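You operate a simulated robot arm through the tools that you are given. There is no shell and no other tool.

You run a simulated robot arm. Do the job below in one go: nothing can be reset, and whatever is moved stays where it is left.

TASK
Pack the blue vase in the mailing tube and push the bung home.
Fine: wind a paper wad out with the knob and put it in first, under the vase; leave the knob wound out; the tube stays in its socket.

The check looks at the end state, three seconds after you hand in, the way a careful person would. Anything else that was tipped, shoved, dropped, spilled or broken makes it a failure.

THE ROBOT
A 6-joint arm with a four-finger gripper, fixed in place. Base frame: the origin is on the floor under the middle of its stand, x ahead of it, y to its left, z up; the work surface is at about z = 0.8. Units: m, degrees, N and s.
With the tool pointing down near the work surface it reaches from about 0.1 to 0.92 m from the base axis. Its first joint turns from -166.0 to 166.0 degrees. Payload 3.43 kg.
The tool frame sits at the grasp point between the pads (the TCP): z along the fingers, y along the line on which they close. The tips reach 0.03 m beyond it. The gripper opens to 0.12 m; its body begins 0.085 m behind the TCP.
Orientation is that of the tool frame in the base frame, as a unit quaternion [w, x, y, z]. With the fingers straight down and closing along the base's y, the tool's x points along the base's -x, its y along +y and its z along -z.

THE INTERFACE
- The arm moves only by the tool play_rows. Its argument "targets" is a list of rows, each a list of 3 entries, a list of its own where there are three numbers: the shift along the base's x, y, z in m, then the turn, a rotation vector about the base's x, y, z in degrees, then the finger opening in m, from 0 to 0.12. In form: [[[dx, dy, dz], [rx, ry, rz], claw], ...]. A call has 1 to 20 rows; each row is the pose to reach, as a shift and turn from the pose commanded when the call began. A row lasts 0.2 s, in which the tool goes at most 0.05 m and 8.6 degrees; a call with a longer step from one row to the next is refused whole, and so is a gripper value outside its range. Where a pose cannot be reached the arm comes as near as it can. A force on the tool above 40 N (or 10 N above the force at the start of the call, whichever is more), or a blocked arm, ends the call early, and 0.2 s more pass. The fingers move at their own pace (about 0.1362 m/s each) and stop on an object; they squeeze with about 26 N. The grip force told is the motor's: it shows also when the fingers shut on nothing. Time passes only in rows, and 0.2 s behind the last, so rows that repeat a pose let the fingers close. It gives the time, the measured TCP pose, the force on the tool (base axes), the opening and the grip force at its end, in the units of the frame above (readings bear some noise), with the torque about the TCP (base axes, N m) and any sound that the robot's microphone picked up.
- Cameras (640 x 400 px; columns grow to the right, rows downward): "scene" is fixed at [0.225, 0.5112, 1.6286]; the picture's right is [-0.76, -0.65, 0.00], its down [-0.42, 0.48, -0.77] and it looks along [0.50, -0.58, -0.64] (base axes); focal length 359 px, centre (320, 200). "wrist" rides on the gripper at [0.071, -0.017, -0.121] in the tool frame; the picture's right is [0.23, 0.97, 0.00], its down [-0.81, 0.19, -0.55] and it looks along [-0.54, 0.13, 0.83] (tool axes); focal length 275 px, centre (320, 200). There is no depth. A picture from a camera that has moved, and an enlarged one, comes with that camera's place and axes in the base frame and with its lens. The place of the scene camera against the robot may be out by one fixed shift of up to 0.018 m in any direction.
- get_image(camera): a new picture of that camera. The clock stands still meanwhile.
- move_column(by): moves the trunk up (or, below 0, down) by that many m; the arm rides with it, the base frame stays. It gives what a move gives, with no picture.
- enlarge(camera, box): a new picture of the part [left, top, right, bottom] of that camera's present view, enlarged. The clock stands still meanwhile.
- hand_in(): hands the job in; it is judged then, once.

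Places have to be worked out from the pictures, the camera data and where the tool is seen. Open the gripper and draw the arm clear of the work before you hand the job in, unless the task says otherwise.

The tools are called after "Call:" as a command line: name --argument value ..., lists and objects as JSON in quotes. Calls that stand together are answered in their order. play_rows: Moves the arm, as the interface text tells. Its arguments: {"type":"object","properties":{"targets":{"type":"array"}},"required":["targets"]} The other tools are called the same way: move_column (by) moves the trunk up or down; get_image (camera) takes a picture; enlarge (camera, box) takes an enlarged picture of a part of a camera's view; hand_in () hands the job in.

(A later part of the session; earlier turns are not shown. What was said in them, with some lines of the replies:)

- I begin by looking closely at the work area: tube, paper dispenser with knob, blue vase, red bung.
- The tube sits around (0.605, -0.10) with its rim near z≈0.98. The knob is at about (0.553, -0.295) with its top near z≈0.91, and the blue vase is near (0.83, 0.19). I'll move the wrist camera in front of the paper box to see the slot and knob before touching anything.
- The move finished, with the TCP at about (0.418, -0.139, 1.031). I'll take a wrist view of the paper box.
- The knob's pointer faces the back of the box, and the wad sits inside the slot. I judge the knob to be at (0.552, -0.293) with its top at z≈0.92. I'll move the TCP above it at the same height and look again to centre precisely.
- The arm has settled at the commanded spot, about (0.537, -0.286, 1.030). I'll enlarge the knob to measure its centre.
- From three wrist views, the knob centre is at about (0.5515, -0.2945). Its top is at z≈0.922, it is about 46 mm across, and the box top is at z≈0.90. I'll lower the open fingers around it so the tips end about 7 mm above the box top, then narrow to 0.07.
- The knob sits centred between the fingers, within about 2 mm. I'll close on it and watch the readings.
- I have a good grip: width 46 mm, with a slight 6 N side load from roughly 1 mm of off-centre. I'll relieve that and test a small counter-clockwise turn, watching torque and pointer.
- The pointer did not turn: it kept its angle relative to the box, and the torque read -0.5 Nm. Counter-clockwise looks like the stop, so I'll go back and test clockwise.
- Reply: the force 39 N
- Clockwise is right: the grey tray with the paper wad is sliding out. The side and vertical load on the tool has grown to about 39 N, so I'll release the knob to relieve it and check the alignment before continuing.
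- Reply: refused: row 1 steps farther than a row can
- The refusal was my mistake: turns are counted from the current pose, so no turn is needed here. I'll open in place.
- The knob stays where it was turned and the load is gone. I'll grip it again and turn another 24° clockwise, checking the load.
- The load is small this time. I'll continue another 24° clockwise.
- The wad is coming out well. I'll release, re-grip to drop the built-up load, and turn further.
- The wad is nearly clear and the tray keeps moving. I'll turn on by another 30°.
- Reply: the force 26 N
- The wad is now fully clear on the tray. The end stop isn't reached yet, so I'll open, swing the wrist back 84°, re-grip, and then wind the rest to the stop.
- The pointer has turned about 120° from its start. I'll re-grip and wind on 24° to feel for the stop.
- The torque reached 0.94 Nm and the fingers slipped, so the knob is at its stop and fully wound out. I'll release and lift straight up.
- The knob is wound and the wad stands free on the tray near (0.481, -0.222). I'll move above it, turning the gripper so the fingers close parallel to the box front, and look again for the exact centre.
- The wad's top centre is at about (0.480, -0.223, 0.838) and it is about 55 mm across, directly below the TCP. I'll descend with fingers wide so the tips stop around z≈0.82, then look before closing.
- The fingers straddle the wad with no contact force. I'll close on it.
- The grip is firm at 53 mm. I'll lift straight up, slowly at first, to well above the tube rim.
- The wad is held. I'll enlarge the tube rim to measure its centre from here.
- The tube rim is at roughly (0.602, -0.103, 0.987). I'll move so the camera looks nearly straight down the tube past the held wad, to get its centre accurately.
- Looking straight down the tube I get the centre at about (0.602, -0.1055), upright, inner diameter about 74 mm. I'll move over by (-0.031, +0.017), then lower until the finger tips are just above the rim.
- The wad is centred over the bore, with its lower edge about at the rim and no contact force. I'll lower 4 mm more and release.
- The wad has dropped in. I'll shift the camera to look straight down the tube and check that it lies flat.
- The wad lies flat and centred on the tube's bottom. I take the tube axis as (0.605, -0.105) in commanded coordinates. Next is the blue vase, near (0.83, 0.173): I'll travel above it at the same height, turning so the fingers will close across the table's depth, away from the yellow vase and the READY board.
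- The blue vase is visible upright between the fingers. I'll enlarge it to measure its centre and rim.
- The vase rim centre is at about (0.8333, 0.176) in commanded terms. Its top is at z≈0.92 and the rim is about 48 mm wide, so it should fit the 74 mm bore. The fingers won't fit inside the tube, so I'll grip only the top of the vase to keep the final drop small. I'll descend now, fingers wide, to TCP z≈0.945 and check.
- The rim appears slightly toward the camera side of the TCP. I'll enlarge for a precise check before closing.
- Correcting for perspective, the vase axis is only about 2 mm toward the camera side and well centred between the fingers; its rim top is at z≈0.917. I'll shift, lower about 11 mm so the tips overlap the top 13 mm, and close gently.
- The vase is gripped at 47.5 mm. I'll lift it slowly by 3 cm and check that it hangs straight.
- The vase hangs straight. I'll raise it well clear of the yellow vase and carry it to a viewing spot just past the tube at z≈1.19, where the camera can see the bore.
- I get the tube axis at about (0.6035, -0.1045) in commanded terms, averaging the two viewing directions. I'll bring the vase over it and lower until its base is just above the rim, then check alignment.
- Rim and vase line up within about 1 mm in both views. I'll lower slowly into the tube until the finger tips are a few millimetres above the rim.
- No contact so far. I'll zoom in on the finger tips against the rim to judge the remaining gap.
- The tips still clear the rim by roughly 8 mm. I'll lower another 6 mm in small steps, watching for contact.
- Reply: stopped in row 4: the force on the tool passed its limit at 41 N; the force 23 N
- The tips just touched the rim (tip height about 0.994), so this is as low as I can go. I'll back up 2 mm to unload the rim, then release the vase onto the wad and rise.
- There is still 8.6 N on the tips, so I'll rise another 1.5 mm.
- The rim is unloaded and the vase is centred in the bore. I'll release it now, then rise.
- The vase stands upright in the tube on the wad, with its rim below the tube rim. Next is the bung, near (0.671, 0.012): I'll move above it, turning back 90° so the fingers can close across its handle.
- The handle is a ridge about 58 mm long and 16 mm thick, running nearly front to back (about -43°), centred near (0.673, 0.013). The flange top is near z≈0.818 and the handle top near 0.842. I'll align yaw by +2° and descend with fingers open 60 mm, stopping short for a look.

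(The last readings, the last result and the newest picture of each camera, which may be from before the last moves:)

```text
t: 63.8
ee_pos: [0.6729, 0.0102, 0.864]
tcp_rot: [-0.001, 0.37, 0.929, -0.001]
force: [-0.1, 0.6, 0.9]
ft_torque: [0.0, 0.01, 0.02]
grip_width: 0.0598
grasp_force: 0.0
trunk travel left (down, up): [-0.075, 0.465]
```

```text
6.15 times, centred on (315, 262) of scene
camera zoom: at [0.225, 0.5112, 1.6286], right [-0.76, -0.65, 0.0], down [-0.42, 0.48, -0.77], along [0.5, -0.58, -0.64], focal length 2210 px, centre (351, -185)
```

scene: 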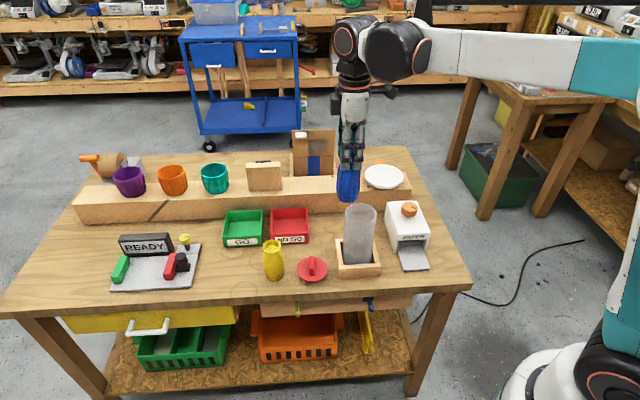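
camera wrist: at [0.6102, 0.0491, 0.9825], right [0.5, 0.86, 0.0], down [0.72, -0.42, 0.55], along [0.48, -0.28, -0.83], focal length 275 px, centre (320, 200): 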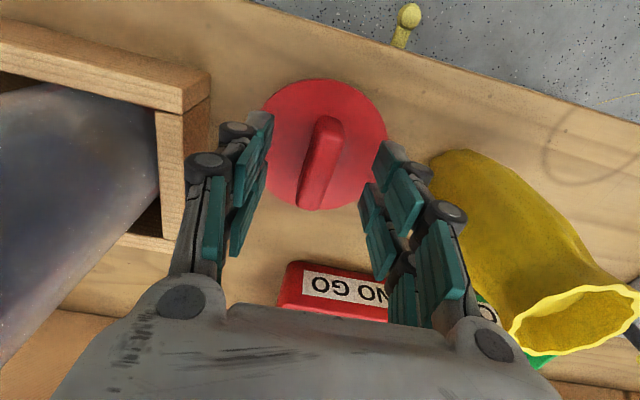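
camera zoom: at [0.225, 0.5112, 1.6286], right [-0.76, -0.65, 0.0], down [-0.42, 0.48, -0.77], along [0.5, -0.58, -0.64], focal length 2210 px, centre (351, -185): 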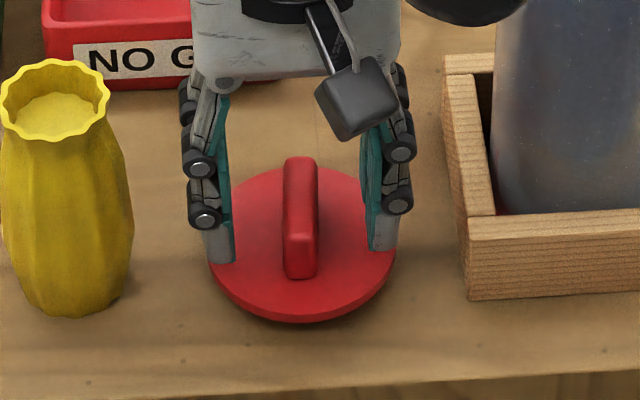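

The handle is centred between the pads and parallel to them, with the tips about 6 mm above the flange. I'll lower 3 mm and close on the handle.

Call:
play_rows --targets '[[[0, 0, -0.003], [0, 0, 0], 0.06], [[0, 0, -0.003], [0, 0, 0], 0.045], [[0, 0, -0.003], [0, 0, 0], 0.03], [[0, 0, -0.003], [0, 0, 0], 0.02], [[0, 0, -0.003], [0, 0, 0], 0.014], [[0, 0, -0.003], [0, 0, 0], 0.008], [[0, 0, -0.003], [0, 0, 0], 0.008], [[0, 0, -0.003], [0, 0, 0], 0.008]]'

Call:
get_image --camera "wrist"

Call:
enlarge --camera "scene" --box '[280, 230, 350, 295]'

```text
t: 65.6
ee_pos: [0.6715, 0.0111, 0.8607]
tcp_rot: [0.0, 0.371, 0.929, 0.0]
force: [0.2, 0.3, 1.0]
ft_torque: [0.02, -0.04, 0.01]
grip_width: 0.0151
grasp_force: 26.0
trunk travel left (down, up): [-0.075, 0.465]
```

```text
taken
camera wrist: at [0.6095, 0.0494, 0.9794], right [0.5, 0.86, 0.0], down [0.72, -0.42, 0.55], along [0.48, -0.28, -0.83], focal length 275 px, centre (320, 200)
```

wrist: 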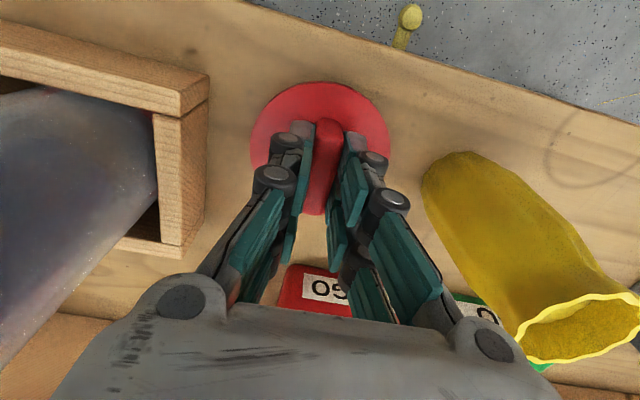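

```text
6.15 times, centred on (315, 262) of scene
camera zoom: at [0.225, 0.5112, 1.6286], right [-0.76, -0.65, 0.0], down [-0.42, 0.48, -0.77], along [0.5, -0.58, -0.64], focal length 2210 px, centre (351, -185)
```

zoom: 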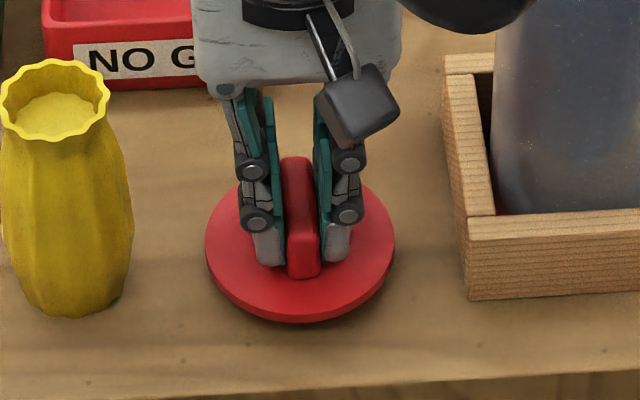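

The handle is held at 15 mm with no load. I'll lift the bung straight up to z≈1.10 and look at its plug from the side.

Call:
play_rows --targets '[[[0, 0, 0.005], [0, 0, 0], 0.008], [[0, 0, 0.015], [0, 0, 0], 0.008], [[0, 0, 0.04], [0, 0, 0], 0.008], [[0, 0, 0.08], [0, 0, 0], 0.008], [[0, 0, 0.12], [0, 0, 0], 0.008], [[0, 0, 0.16], [0, 0, 0], 0.008], [[0, 0, 0.2], [0, 0, 0], 0.008], [[0, 0, 0.23], [0, 0, 0], 0.008], [[0, 0, 0.24], [0, 0, 0], 0.008], [[0, 0, 0.24], [0, 0, 0], 0.008]]'

Call:
enlarge --camera "scene" --box '[270, 130, 390, 230]'

Call:
get_image --camera "wrist"

```text
t: 67.8
ee_pos: [0.6713, 0.0122, 1.099]
tcp_rot: [0.001, 0.371, 0.929, 0.0]
force: [0.6, -0.6, -0.2]
ft_torque: [0.0, -0.02, 0.02]
grip_width: 0.0152
grasp_force: 25.9
trunk travel left (down, up): [-0.075, 0.465]
```

```text
4.00 times, centred on (330, 180) of scene
camera zoom: at [0.225, 0.5112, 1.6286], right [-0.76, -0.65, 0.0], down [-0.42, 0.48, -0.77], along [0.5, -0.58, -0.64], focal length 1436 px, centre (280, 280)
```

zoom: 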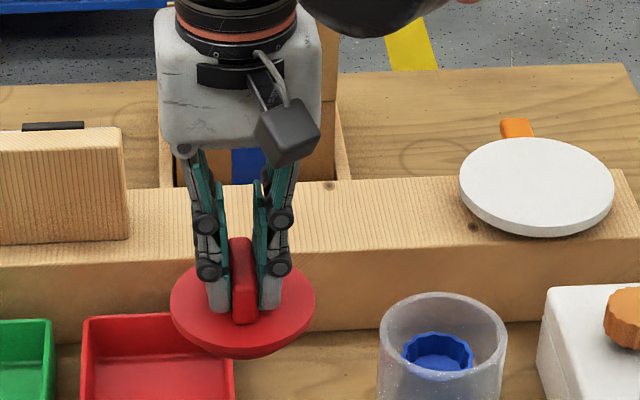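

```text
taken
camera wrist: at [0.6087, 0.0488, 1.2177], right [0.5, 0.86, 0.0], down [0.72, -0.42, 0.55], along [0.48, -0.28, -0.83], focal length 275 px, centre (320, 200)
```

wrist: 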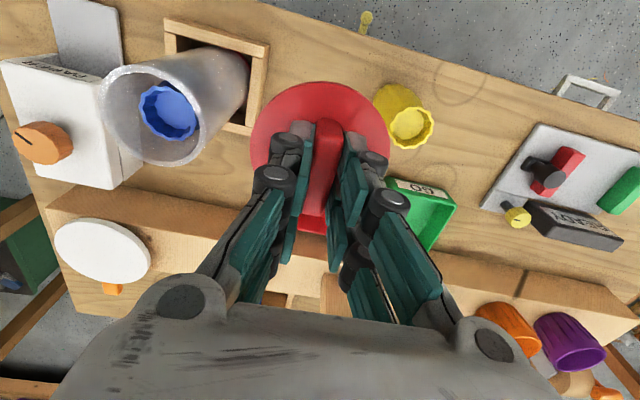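

The bung is held level. I'll move it over the tube axis at this height, where its bottom is about 4 cm above the rim, and compare alignment in both views.

Call:
play_rows --targets '[[[-0.01, -0.017, 0], [0, 0, 0], 0.008], [[-0.025, -0.042, 0], [0, 0, 0], 0.008], [[-0.04, -0.067, 0], [0, 0, 0], 0.008], [[-0.055, -0.092, 0], [0, 0, 0], 0.008], [[-0.066, -0.11, 0], [0, 0, 0], 0.008], [[-0.0706, -0.1181, 0], [0, 0, 0], 0.008], [[-0.0706, -0.1181, 0], [0, 0, 0], 0.008], [[-0.0706, -0.1181, 0], [0, 0, 0], 0.008]]'

Call:
enlarge --camera "scene" --box '[320, 150, 410, 270]'

Call:
enlarge --camera "wrist" --box '[220, 20, 420, 220]'

```text
t: 69.6
ee_pos: [0.6025, -0.107, 1.0985]
tcp_rot: [0.0, 0.371, 0.929, -0.001]
force: [-1.0, 0.5, -0.5]
ft_torque: [-0.02, 0.01, 0.0]
grip_width: 0.0157
grasp_force: 25.9
trunk travel left (down, up): [-0.075, 0.465]
```

```text
3.33 times, centred on (365, 210) of scene
camera zoom: at [0.225, 0.5112, 1.6286], right [-0.76, -0.65, 0.0], down [-0.42, 0.48, -0.77], along [0.5, -0.58, -0.64], focal length 1197 px, centre (170, 167)
```

zoom: 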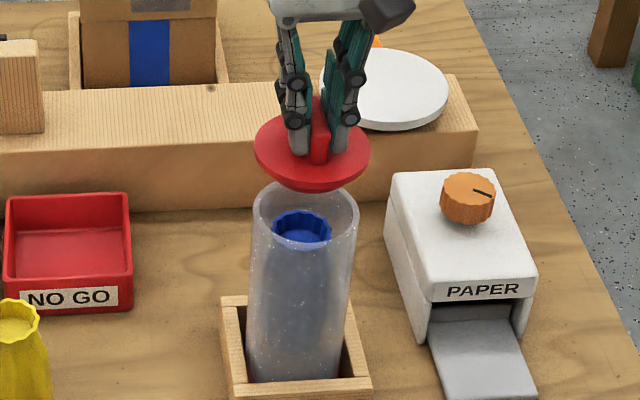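

```text
2.00 times, centred on (320, 120) of wrist
camera zoom: at [0.539, -0.0699, 1.2168], right [0.5, 0.86, 0.0], down [0.72, -0.42, 0.55], along [0.48, -0.28, -0.83], focal length 551 px, centre (320, 360)
```

zoom: 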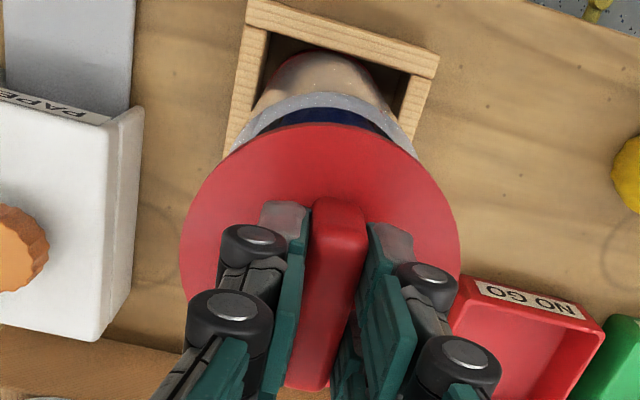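

In both views bung and tube agree within about 1 mm. I'll nudge 1 mm and lower until the plug is just above the rim.

Call:
play_rows --targets '[[[0.001, 0, -0.008], [0, 0, 0], 0.008], [[0.001, 0, -0.018], [0, 0, 0], 0.008], [[0.001, 0, -0.028], [0, 0, 0], 0.008], [[0.001, 0, -0.035], [0, 0, 0], 0.008], [[0.001, 0, -0.035], [0, 0, 0], 0.008], [[0.001, 0, -0.035], [0, 0, 0], 0.008]]'

Call:
enlarge --camera "scene" --box '[330, 170, 400, 240]'

Call:
enlarge --camera "wrist" --box '[240, 40, 400, 160]'

```text
t: 71.0
ee_pos: [0.6039, -0.1058, 1.0645]
tcp_rot: [0.0, 0.37, 0.929, -0.001]
force: [0.2, 0.2, -0.5]
ft_torque: [-0.03, -0.02, 0.01]
grip_width: 0.0152
grasp_force: 26.1
trunk travel left (down, up): [-0.075, 0.465]
```

```text
5.71 times, centred on (365, 205) of scene
camera zoom: at [0.225, 0.5112, 1.6286], right [-0.76, -0.65, 0.0], down [-0.42, 0.48, -0.77], along [0.5, -0.58, -0.64], focal length 2052 px, centre (63, 171)
```

zoom: 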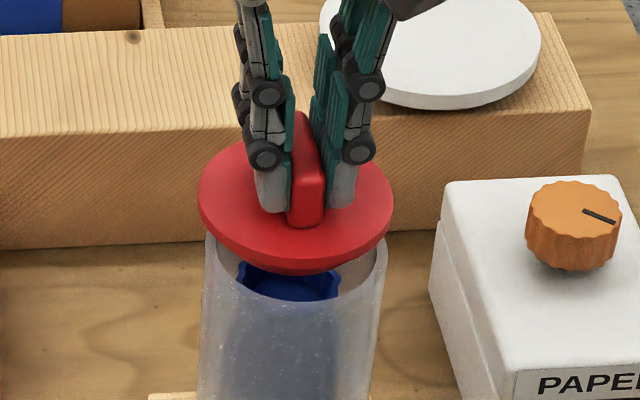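

```text
3.33 times, centred on (320, 100) of wrist
camera zoom: at [0.5406, -0.0676, 1.1835], right [0.5, 0.86, 0.0], down [0.72, -0.42, 0.55], along [0.48, -0.28, -0.83], focal length 918 px, centre (320, 533)
```

zoom: 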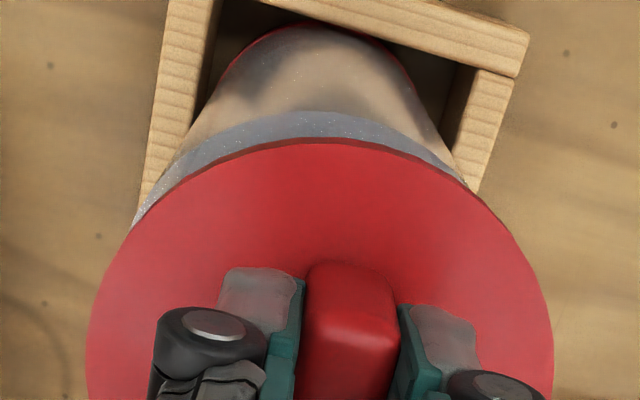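

I need finer edges, so I'll zoom further on the rim and flange edges.

Call:
enlarge --camera "scene" --box '[345, 195, 385, 225]'

Call:
enlarge --camera "wrist" --box '[260, 60, 380, 120]'

```text
13.33 times, centred on (365, 210) of scene
camera zoom: at [0.225, 0.5112, 1.6286], right [-0.76, -0.65, 0.0], down [-0.42, 0.48, -0.77], along [0.5, -0.58, -0.64], focal length 4787 px, centre (-280, 67)
```

zoom: 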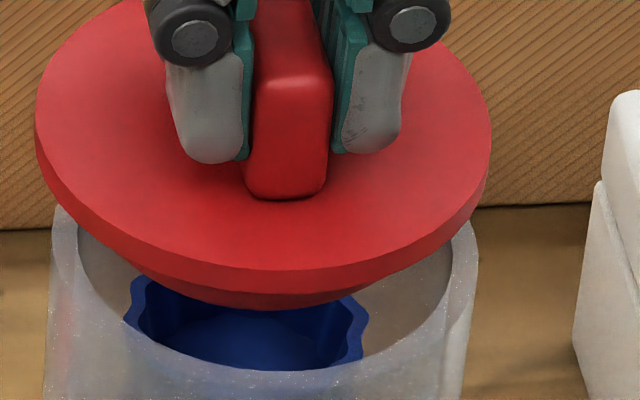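

```text
5.33 times, centred on (320, 90) of wrist
camera zoom: at [0.5406, -0.0676, 1.1835], right [0.5, 0.86, 0.0], down [0.72, -0.42, 0.55], along [0.48, -0.28, -0.83], focal length 1468 px, centre (320, 787)
```

zoom: 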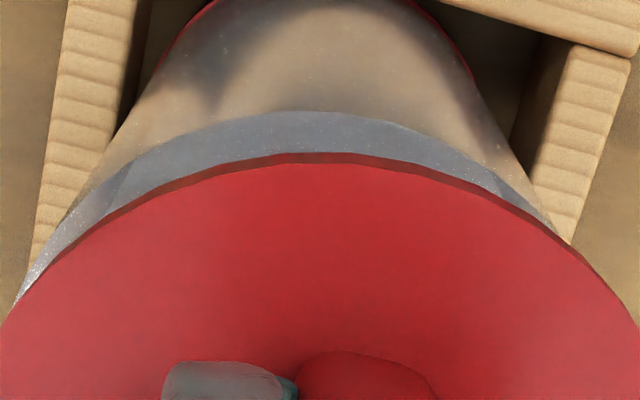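

The close-ups show the bung about 3 mm off toward +y relative to the tube: the scene view gives ~2.5 mm and the wrist view ~3.5 mm. I'll correct by (-0.001, -0.003) and re-check before inserting.

Call:
play_rows --targets '[[[-0.0005, -0.0015, 0], [0, 0, 0], 0.008], [[-0.001, -0.003, 0], [0, 0, 0], 0.008], [[-0.001, -0.003, 0], [0, 0, 0], 0.008], [[-0.001, -0.003, 0], [0, 0, 0], 0.008]]'

Call:
enlarge --camera "scene" --box '[345, 195, 385, 225]'

Call:
enlarge --camera "wrist" --box '[260, 60, 380, 120]'

```text
t: 72.0
ee_pos: [0.6033, -0.1084, 1.0666]
tcp_rot: [-0.001, 0.371, 0.929, -0.001]
force: [0.5, -0.8, 0.8]
ft_torque: [0.0, -0.03, -0.01]
grip_width: 0.0153
grasp_force: 25.9
trunk travel left (down, up): [-0.075, 0.465]
```

```text
13.33 times, centred on (365, 210) of scene
camera zoom: at [0.225, 0.5112, 1.6286], right [-0.76, -0.65, 0.0], down [-0.42, 0.48, -0.77], along [0.5, -0.58, -0.64], focal length 4787 px, centre (-280, 67)
```

zoom: 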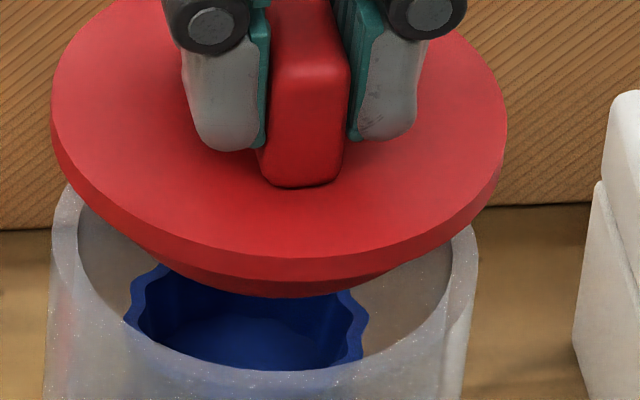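

```text
5.33 times, centred on (320, 90) of wrist
camera zoom: at [0.5395, -0.0712, 1.1848], right [0.5, 0.86, 0.0], down [0.72, -0.42, 0.55], along [0.48, -0.28, -0.83], focal length 1468 px, centre (320, 787)
```

zoom: 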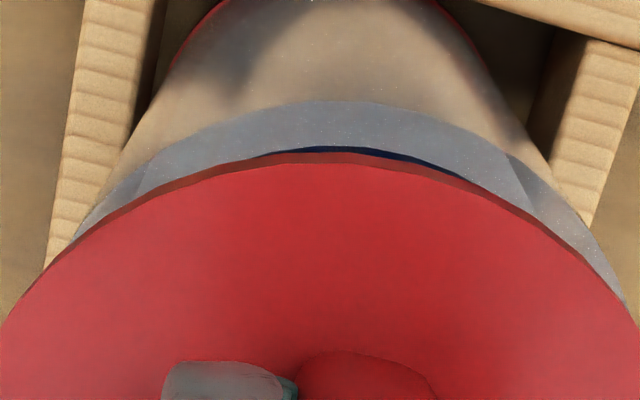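

The lateral match is now close, perhaps 1 mm over-corrected. I'll come back about 1 mm in y and lower gently until the plug meets the rim.

Call:
play_rows --targets '[[[0.0001, 0.0011, 0], [0, 0, 0], 0.008], [[0.0001, 0.0011, -0.003], [0, 0, 0], 0.008], [[0.0001, 0.0011, -0.006], [0, 0, 0], 0.008], [[0.0001, 0.0011, -0.009], [0, 0, 0], 0.008], [[0.0001, 0.0011, -0.011], [0, 0, 0], 0.008], [[0.0001, 0.0011, -0.011], [0, 0, 0], 0.008]]'

Call:
enlarge --camera "scene" --box '[345, 195, 385, 225]'

Call:
enlarge --camera "wrist" --box '[260, 60, 380, 120]'

```text
t: 73.4
ee_pos: [0.6021, -0.1071, 1.0542]
tcp_rot: [-0.001, 0.371, 0.929, 0.0]
force: [0.1, 0.4, 0.6]
ft_torque: [-0.01, 0.03, 0.0]
grip_width: 0.0155
grasp_force: 26.1
trunk travel left (down, up): [-0.075, 0.465]
```

```text
13.33 times, centred on (365, 210) of scene
camera zoom: at [0.225, 0.5112, 1.6286], right [-0.76, -0.65, 0.0], down [-0.42, 0.48, -0.77], along [0.5, -0.58, -0.64], focal length 4787 px, centre (-280, 67)
```

zoom: 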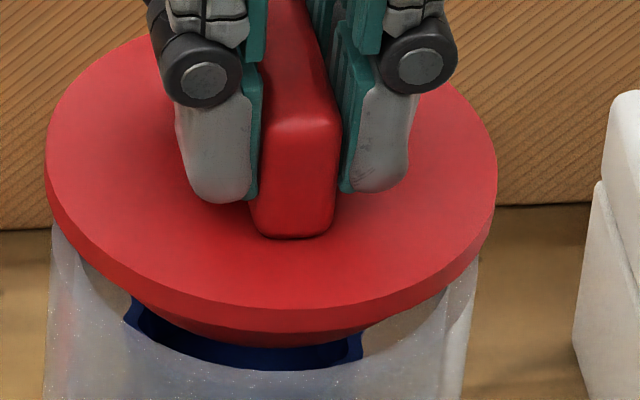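

```text
5.33 times, centred on (320, 90) of wrist
camera zoom: at [0.5394, -0.0701, 1.1726], right [0.5, 0.86, 0.0], down [0.72, -0.42, 0.55], along [0.48, -0.28, -0.83], focal length 1468 px, centre (320, 787)
```

zoom: 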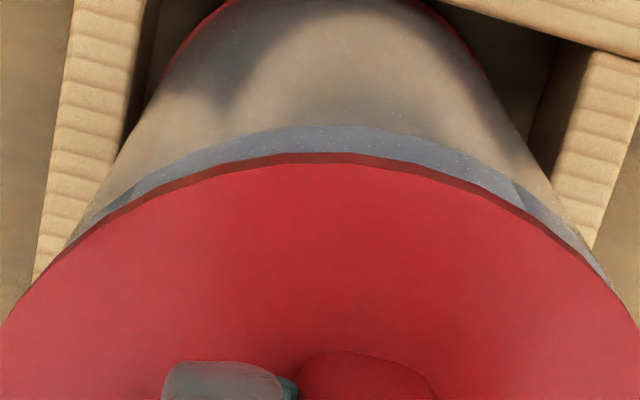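

It looks aligned within about 0.5 mm, with the plug bottom at rim level. I'll trim slightly and lower in 1.5 mm steps into the bore.

Call:
play_rows --targets '[[[-0.0001, 0.0005, -0.0015], [0, 0, 0], 0.008], [[-0.0001, 0.0005, -0.003], [0, 0, 0], 0.008], [[-0.0001, 0.0005, -0.0045], [0, 0, 0], 0.008], [[-0.0001, 0.0005, -0.006], [0, 0, 0], 0.008], [[-0.0001, 0.0005, -0.006], [0, 0, 0], 0.008]]'

Call:
enlarge --camera "scene" --box '[345, 195, 385, 225]'

```text
t: 74.6
ee_pos: [0.6038, -0.1051, 1.0494]
tcp_rot: [-0.001, 0.371, 0.929, -0.001]
force: [0.5, 0.0, -0.5]
ft_torque: [0.0, 0.03, 0.0]
grip_width: 0.0156
grasp_force: 26.1
trunk travel left (down, up): [-0.075, 0.465]
```

```text
13.33 times, centred on (365, 210) of scene
camera zoom: at [0.225, 0.5112, 1.6286], right [-0.76, -0.65, 0.0], down [-0.42, 0.48, -0.77], along [0.5, -0.58, -0.64], focal length 4787 px, centre (-280, 67)
```

zoom: 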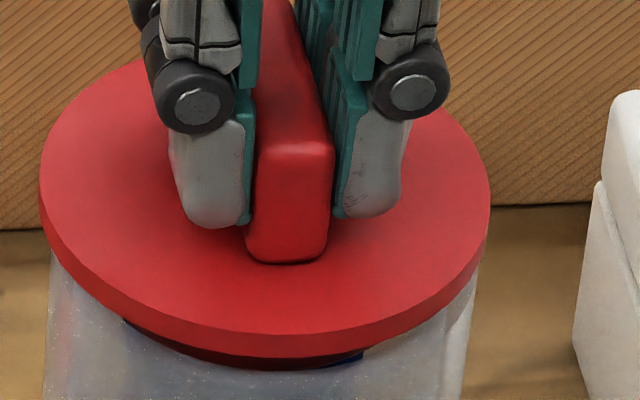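

There is no contact yet. I'll continue down with a tiny lateral trim.

Call:
play_rows --targets '[[[-0.0003, -0.0004, -0.0015], [0, 0, 0], 0.008], [[-0.0003, -0.0004, -0.003], [0, 0, 0], 0.008], [[-0.0003, -0.0004, -0.0045], [0, 0, 0], 0.008], [[-0.0003, -0.0004, -0.006], [0, 0, 0], 0.008], [[-0.0003, -0.0004, -0.006], [0, 0, 0], 0.008]]'

Call:
enlarge --camera "scene" --box '[345, 195, 385, 225]'

Call:
enlarge --camera "wrist" --box '[260, 60, 380, 120]'

```text
t: 75.8
ee_pos: [0.6007, -0.105, 1.0432]
tcp_rot: [0.0, 0.371, 0.929, 0.0]
force: [-0.4, 0.1, -0.5]
ft_torque: [0.0, -0.03, 0.0]
grip_width: 0.0154
grasp_force: 26.1
trunk travel left (down, up): [-0.075, 0.465]
```

```text
13.33 times, centred on (365, 210) of scene
camera zoom: at [0.225, 0.5112, 1.6286], right [-0.76, -0.65, 0.0], down [-0.42, 0.48, -0.77], along [0.5, -0.58, -0.64], focal length 4787 px, centre (-280, 67)
```

zoom: 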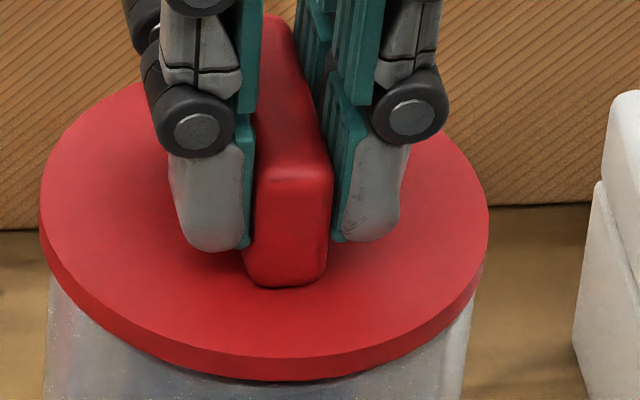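

```text
5.33 times, centred on (320, 90) of wrist
camera zoom: at [0.5392, -0.0688, 1.1613], right [0.5, 0.86, 0.0], down [0.72, -0.42, 0.55], along [0.48, -0.28, -0.83], focal length 1468 px, centre (320, 787)
```

zoom: 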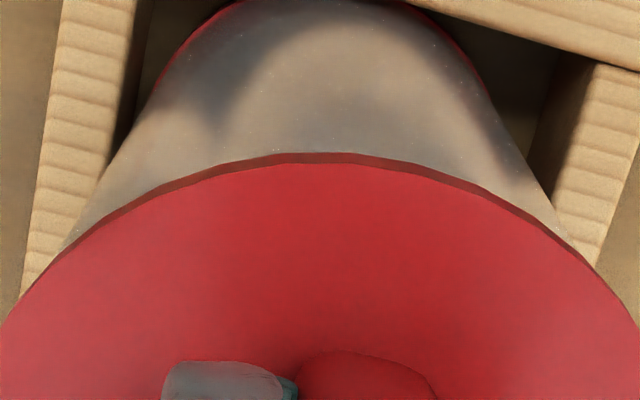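

The plug has entered with no contact force, and the flange is a few millimetres above the rim. I'll continue down in 1 mm steps, watching the force.

Call:
play_rows --targets '[[[0, 0, -0.001], [0, 0, 0], 0.008], [[0, 0, -0.002], [0, 0, 0], 0.008], [[0, 0, -0.003], [0, 0, 0], 0.008], [[0, 0, -0.004], [0, 0, 0], 0.008], [[0, 0, -0.004], [0, 0, 0], 0.008]]'

Call:
enlarge --camera "scene" --box '[345, 195, 385, 225]'

```text
t: 77.0
ee_pos: [0.6022, -0.1063, 1.0395]
tcp_rot: [0.001, 0.371, 0.929, 0.0]
force: [3.2, -0.2, 19.1]
ft_torque: [-0.04, -0.11, -0.01]
grip_width: 0.0154
grasp_force: 26.4
trunk travel left (down, up): [-0.075, 0.465]
```

```text
13.33 times, centred on (365, 210) of scene
camera zoom: at [0.225, 0.5112, 1.6286], right [-0.76, -0.65, 0.0], down [-0.42, 0.48, -0.77], along [0.5, -0.58, -0.64], focal length 4787 px, centre (-280, 67)
```

zoom: 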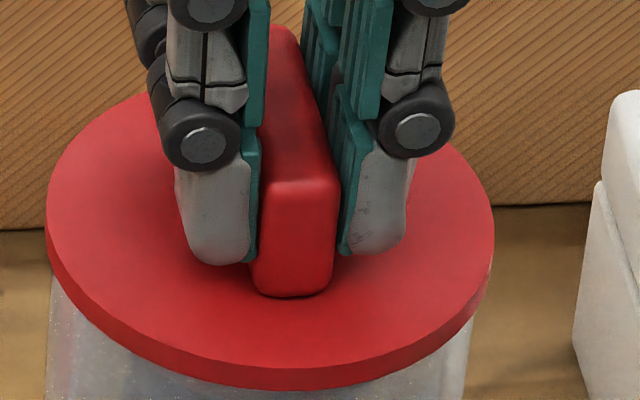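

Vertical force is now 19 N. I'll look slightly lower to see whether the flange is seated on the rim or a gap remains.

Call:
enlarge --camera "scene" --box '[345, 205, 385, 235]'

Call:
enlarge --camera "wrist" --box '[260, 60, 380, 120]'

```text
13.33 times, centred on (365, 220) of scene
camera zoom: at [0.225, 0.5112, 1.6286], right [-0.76, -0.65, 0.0], down [-0.42, 0.48, -0.77], along [0.5, -0.58, -0.64], focal length 4787 px, centre (-280, -67)
```

zoom: 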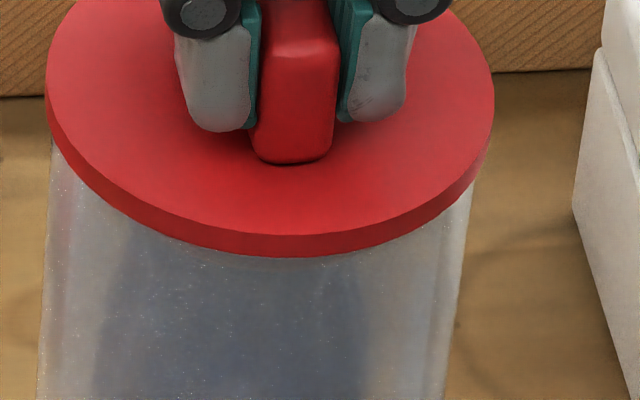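

```text
5.33 times, centred on (320, 90) of wrist
camera zoom: at [0.538, -0.0698, 1.1577], right [0.5, 0.86, 0.0], down [0.72, -0.42, 0.55], along [0.48, -0.28, -0.83], focal length 1468 px, centre (320, 787)
```

zoom: 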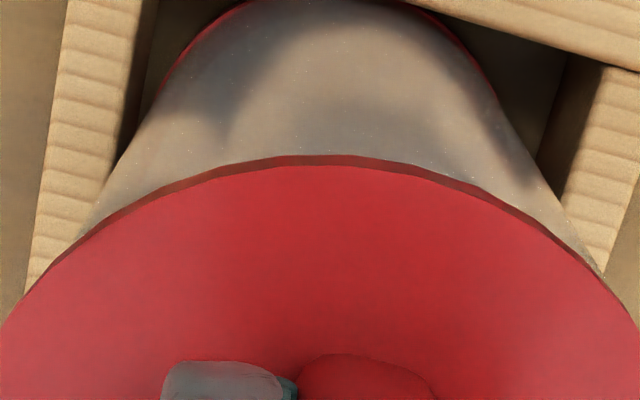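

The flange looks about at rim level. I'll press further to seat it fully; the call may stop at the 40 N limit, which is fine here.

Call:
play_rows --targets '[[[0, 0, -0.001], [0, 0, 0], 0.008], [[0, 0, -0.002], [0, 0, 0], 0.008], [[0, 0, -0.003], [0, 0, 0], 0.008], [[0, 0, -0.003], [0, 0, 0], 0.008]]'

Call:
enlarge --camera "scene" --box '[345, 205, 385, 235]'

```text
t: 78.0
ee_pos: [0.6012, -0.1067, 1.0354]
tcp_rot: [0.001, 0.37, 0.929, 0.001]
force: [3.4, -2.1, 19.3]
ft_torque: [-0.09, -0.11, -0.02]
grip_width: 0.0154
grasp_force: 26.2
trunk travel left (down, up): [-0.075, 0.465]
```

```text
13.33 times, centred on (365, 220) of scene
camera zoom: at [0.225, 0.5112, 1.6286], right [-0.76, -0.65, 0.0], down [-0.42, 0.48, -0.77], along [0.5, -0.58, -0.64], focal length 4787 px, centre (-280, -67)
```

zoom: 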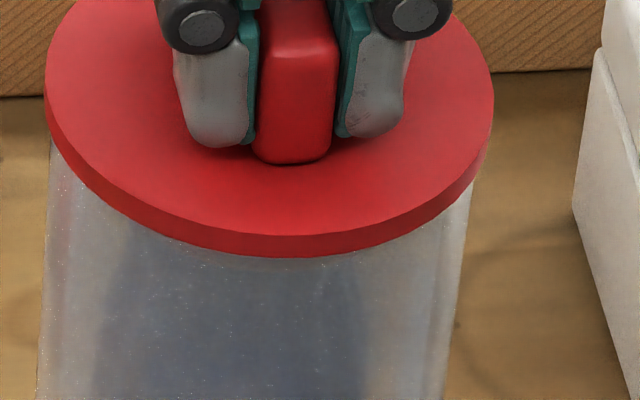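

The fingers slid on the handle at 19 N without moving the bung further. I'll slide down until the tips bear directly on the flange and press with more force.

Call:
play_rows --targets '[[[0, 0, -0.0015], [0, 0, 0], 0.008], [[0, 0, -0.003], [0, 0, 0], 0.008], [[0, 0, -0.0045], [0, 0, 0], 0.008], [[0, 0, -0.006], [0, 0, 0], 0.008], [[0, 0, -0.007], [0, 0, 0], 0.008], [[0, 0, -0.008], [0, 0, 0], 0.008], [[0, 0, -0.009], [0, 0, 0], 0.008]]'

Call:
enlarge --camera "scene" --box '[345, 205, 385, 235]'

Call:
enlarge --camera "wrist" --box '[260, 60, 380, 120]'

```text
t: 79.7
ee_pos: [0.6007, -0.1063, 1.0297]
tcp_rot: [0.0, 0.37, 0.929, 0.0]
force: [-1.1, 1.8, 25.8]
ft_torque: [0.25, 0.29, -0.07]
grip_width: 0.0155
grasp_force: 25.6
trunk travel left (down, up): [-0.075, 0.465]
stopped in row 7: the force on the tool passed its limit at 41 N (the readings are from after the stop); the commanded pose is now the measured one
```

```text
13.33 times, centred on (365, 220) of scene
camera zoom: at [0.225, 0.5112, 1.6286], right [-0.76, -0.65, 0.0], down [-0.42, 0.48, -0.77], along [0.5, -0.58, -0.64], focal length 4787 px, centre (-280, -67)
```

zoom: 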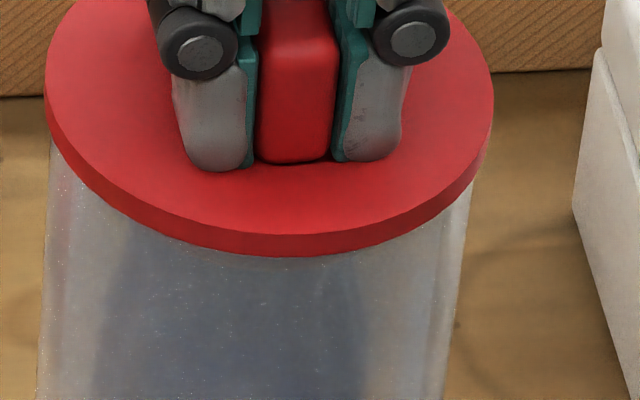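

```text
5.33 times, centred on (320, 90) of wrist
camera zoom: at [0.5374, -0.0691, 1.1482], right [0.5, 0.86, 0.0], down [0.72, -0.42, 0.55], along [0.48, -0.28, -0.83], focal length 1468 px, centre (320, 787)
```

zoom: 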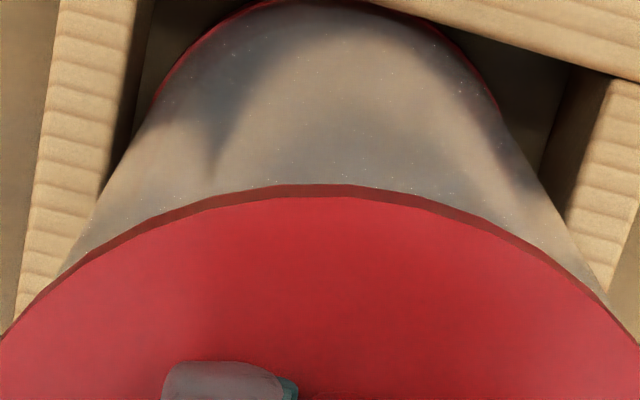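

The tips bear on the flange at 41 N and it no longer moves. The flange top sits about 5 mm above the known rim height, which matches its thickness, so it is seated. I'll open the fingers without lifting first, then rise and inspect.

Call:
play_rows --targets '[[[0, 0, 0], [0, 0, 0], 0.025], [[0, 0, 0], [0, 0, 0], 0.04], [[0, 0, 0], [0, 0, 0], 0.04], [[0, 0, 0.01], [0, 0, 0], 0.04], [[0, 0, 0.03], [0, 0, 0], 0.04], [[0, 0, 0.06], [0, 0, 0], 0.04], [[0, 0, 0.09], [0, 0, 0], 0.04], [[0, 0, 0.09], [0, 0, 0], 0.04]]'

Call:
get_image --camera "wrist"

Call:
enlarge --camera "scene" --box '[330, 180, 400, 290]'

Call:
enlarge --camera "scene" --box '[345, 200, 385, 230]'

```text
t: 81.5
ee_pos: [0.6012, -0.1067, 1.1204]
tcp_rot: [0.0, 0.369, 0.929, 0.0]
force: [-0.2, 0.5, 0.7]
ft_torque: [0.0, 0.02, 0.01]
grip_width: 0.0402
grasp_force: 0.1
trunk travel left (down, up): [-0.075, 0.465]
```

```text
taken
camera wrist: at [0.5383, -0.069, 1.2398], right [0.5, 0.86, 0.0], down [0.72, -0.42, 0.55], along [0.48, -0.28, -0.83], focal length 275 px, centre (320, 200)
```

wrist: 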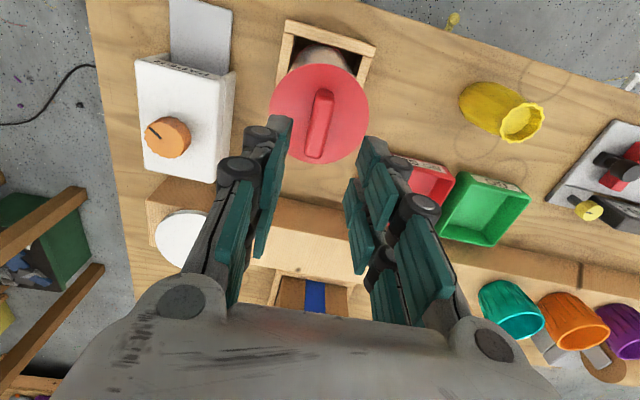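

```text
3.64 times, centred on (365, 235) of scene
camera zoom: at [0.225, 0.5112, 1.6286], right [-0.76, -0.65, 0.0], down [-0.42, 0.48, -0.77], along [0.5, -0.58, -0.64], focal length 1306 px, centre (156, 73)
```

zoom: 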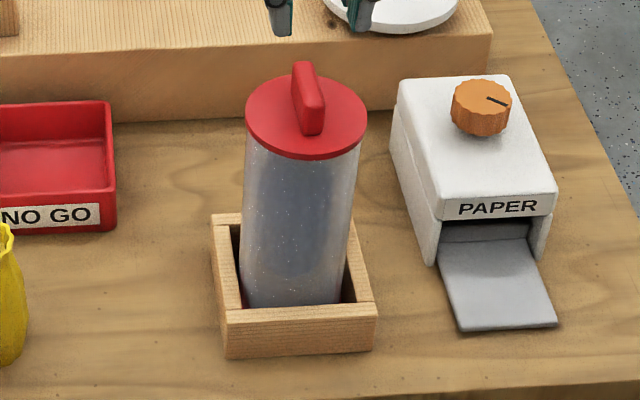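

```text
13.33 times, centred on (365, 215) of scene
camera zoom: at [0.225, 0.5112, 1.6286], right [-0.76, -0.65, 0.0], down [-0.42, 0.48, -0.77], along [0.5, -0.58, -0.64], focal length 4787 px, centre (-280, 0)
```

zoom: 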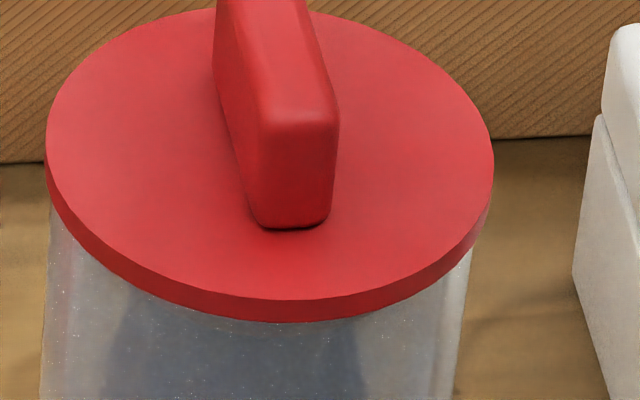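

The bung is on and looks level. I'll zoom on the joint between flange and tube wall to make sure no gap or plug is showing.

Call:
enlarge --camera "scene" --box '[355, 215, 375, 228]'

Call:
enlarge --camera "wrist" --box '[250, 10, 390, 180]'

Call:
get_image --camera "scene"

```text
16.00 times, centred on (365, 222) of scene
camera zoom: at [0.225, 0.5112, 1.6286], right [-0.76, -0.65, 0.0], down [-0.42, 0.48, -0.77], along [0.5, -0.58, -0.64], focal length 5745 px, centre (-400, -144)
```

zoom: 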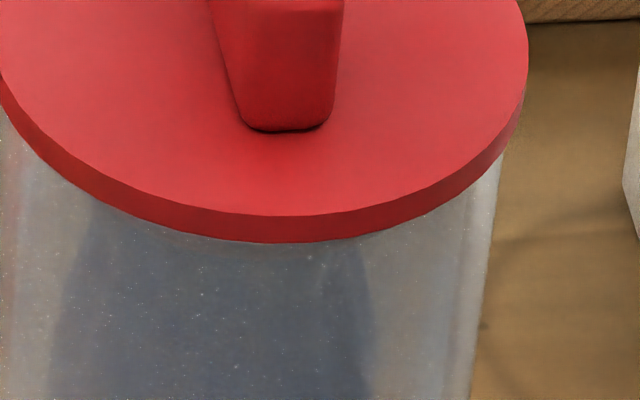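

```text
2.35 times, centred on (320, 95) of wrist
camera zoom: at [0.5383, -0.069, 1.2398], right [0.5, 0.86, 0.0], down [0.72, -0.42, 0.55], along [0.48, -0.28, -0.83], focal length 648 px, centre (320, 447)
```

zoom: 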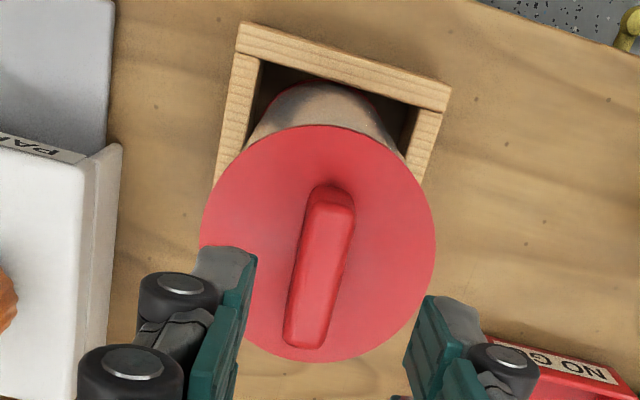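

```text
taken
```

scene: 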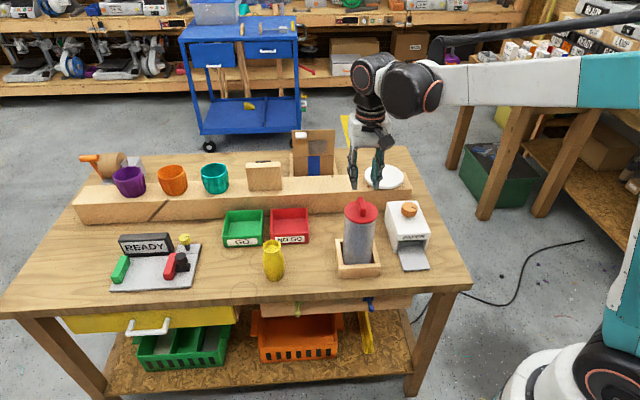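

The flange sits flush on the tube with no plug showing, the vase is inside, the tube is in its socket, and the knob is still wound out. I'll open the gripper fully and draw the arm up and back, clear of the work.

Call:
play_rows --targets '[[[0, 0, 0.03], [0, 0, 0], 0.06], [[0, 0, 0.07], [0, 0, 0], 0.09], [[-0.01, -0.005, 0.11], [0, 0, 0], 0.12], [[-0.035, -0.02, 0.14], [0, 0, 0], 0.12], [[-0.07, -0.035, 0.16], [0, 0, 0], 0.12], [[-0.11, -0.05, 0.17], [0, 0, 0], 0.12], [[-0.15, -0.07, 0.18], [0, 0, 0], 0.12], [[-0.185, -0.085, 0.18], [0, 0, 0], 0.12], [[-0.2, -0.09, 0.18], [0, 0, 0], 0.12], [[-0.2, -0.09, 0.18], [0, 0, 0], 0.12], [[-0.2, -0.09, 0.18], [0, 0, 0], 0.12]]'

Call:
get_image --camera "scene"

Call:
get_image --camera "wrist"

Call:
enlarge --camera "scene" --box '[330, 180, 440, 290]'

```text
t: 83.9
ee_pos: [0.4089, -0.1993, 1.3016]
tcp_rot: [0.001, 0.369, 0.929, 0.0]
force: [-1.2, -0.4, 0.3]
ft_torque: [0.01, 0.01, -0.01]
grip_width: 0.12
grasp_force: 0.1
trunk travel left (down, up): [-0.075, 0.465]
```

```text
taken
```

scene: 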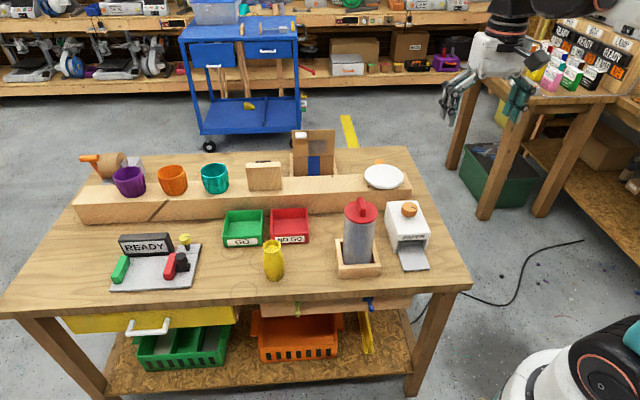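

```text
taken
camera wrist: at [0.3448, -0.1623, 1.4198], right [0.5, 0.87, 0.0], down [0.72, -0.42, 0.55], along [0.48, -0.28, -0.83], focal length 275 px, centre (320, 200)
```

wrist: 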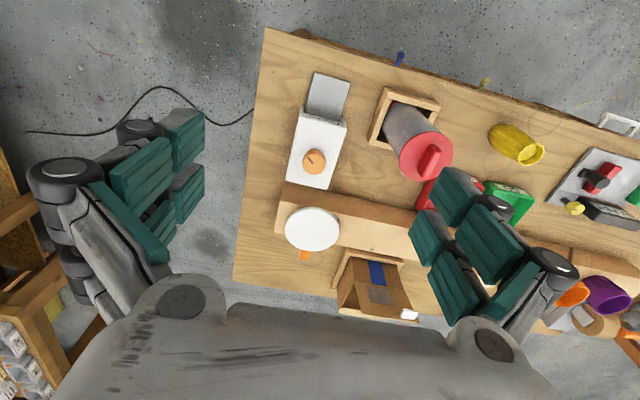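

```text
3.64 times, centred on (385, 235) of scene
camera zoom: at [0.225, 0.5112, 1.6286], right [-0.76, -0.65, 0.0], down [-0.42, 0.48, -0.77], along [0.5, -0.58, -0.64], focal length 1306 px, centre (84, 73)
```

zoom: 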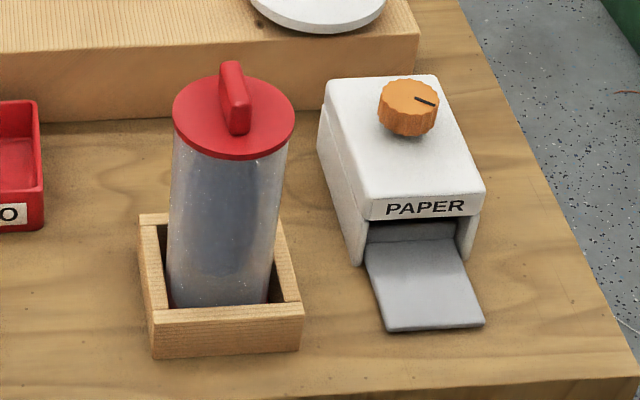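

The arm is clear and nothing else has moved. I'll take one last oblique look at the bung joint from here before handing in.

Call:
enlarge --camera "wrist" --box '[360, 80, 470, 200]'

```text
3.33 times, centred on (415, 140) of wrist
camera zoom: at [0.3448, -0.1623, 1.4198], right [0.5, 0.87, 0.0], down [0.72, -0.42, 0.55], along [0.48, -0.28, -0.83], focal length 918 px, centre (3, 400)
```

zoom: 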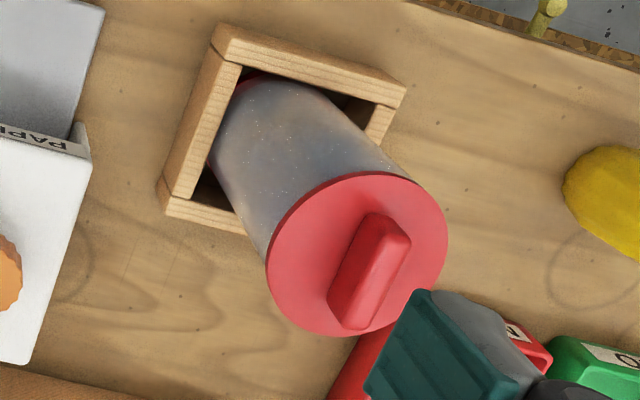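

The bung sits flush and square on the tube, which stands in its socket with the vase and wad inside. The knob is wound out and the arm is clear, so I'm handing in.

Call:
hand_in

```text
The job is handed in.
```

The blue vase is packed in the mailing tube on top of the paper wad, and the bung is pushed home. I've handed the job in but have no result from the check yet.

- **Paper wad:** I wound the knob clockwise to its end stop and left it there. The wad went in first and lay flat on the tube's bottom.
- **Vase:** The fingers don't fit inside the tube, so I had to let the vase drop about 5 cm onto the wad. It landed upright, and I saw no damage in the pictures.
- **Bung:** I pressed it down until the force reached 41 N and it stopped moving. In the close-up pictures it sits flush on the rim with no gap showing.
- **Rest of the table:** The tube is still in its socket, and the last pictures show nothing else tipped or moved. The gripper is open and the arm is clear of the work.

While lowering the vase, the finger tips briefly pressed on the tube rim at 41 N. I backed off, and the tube didn't shift.
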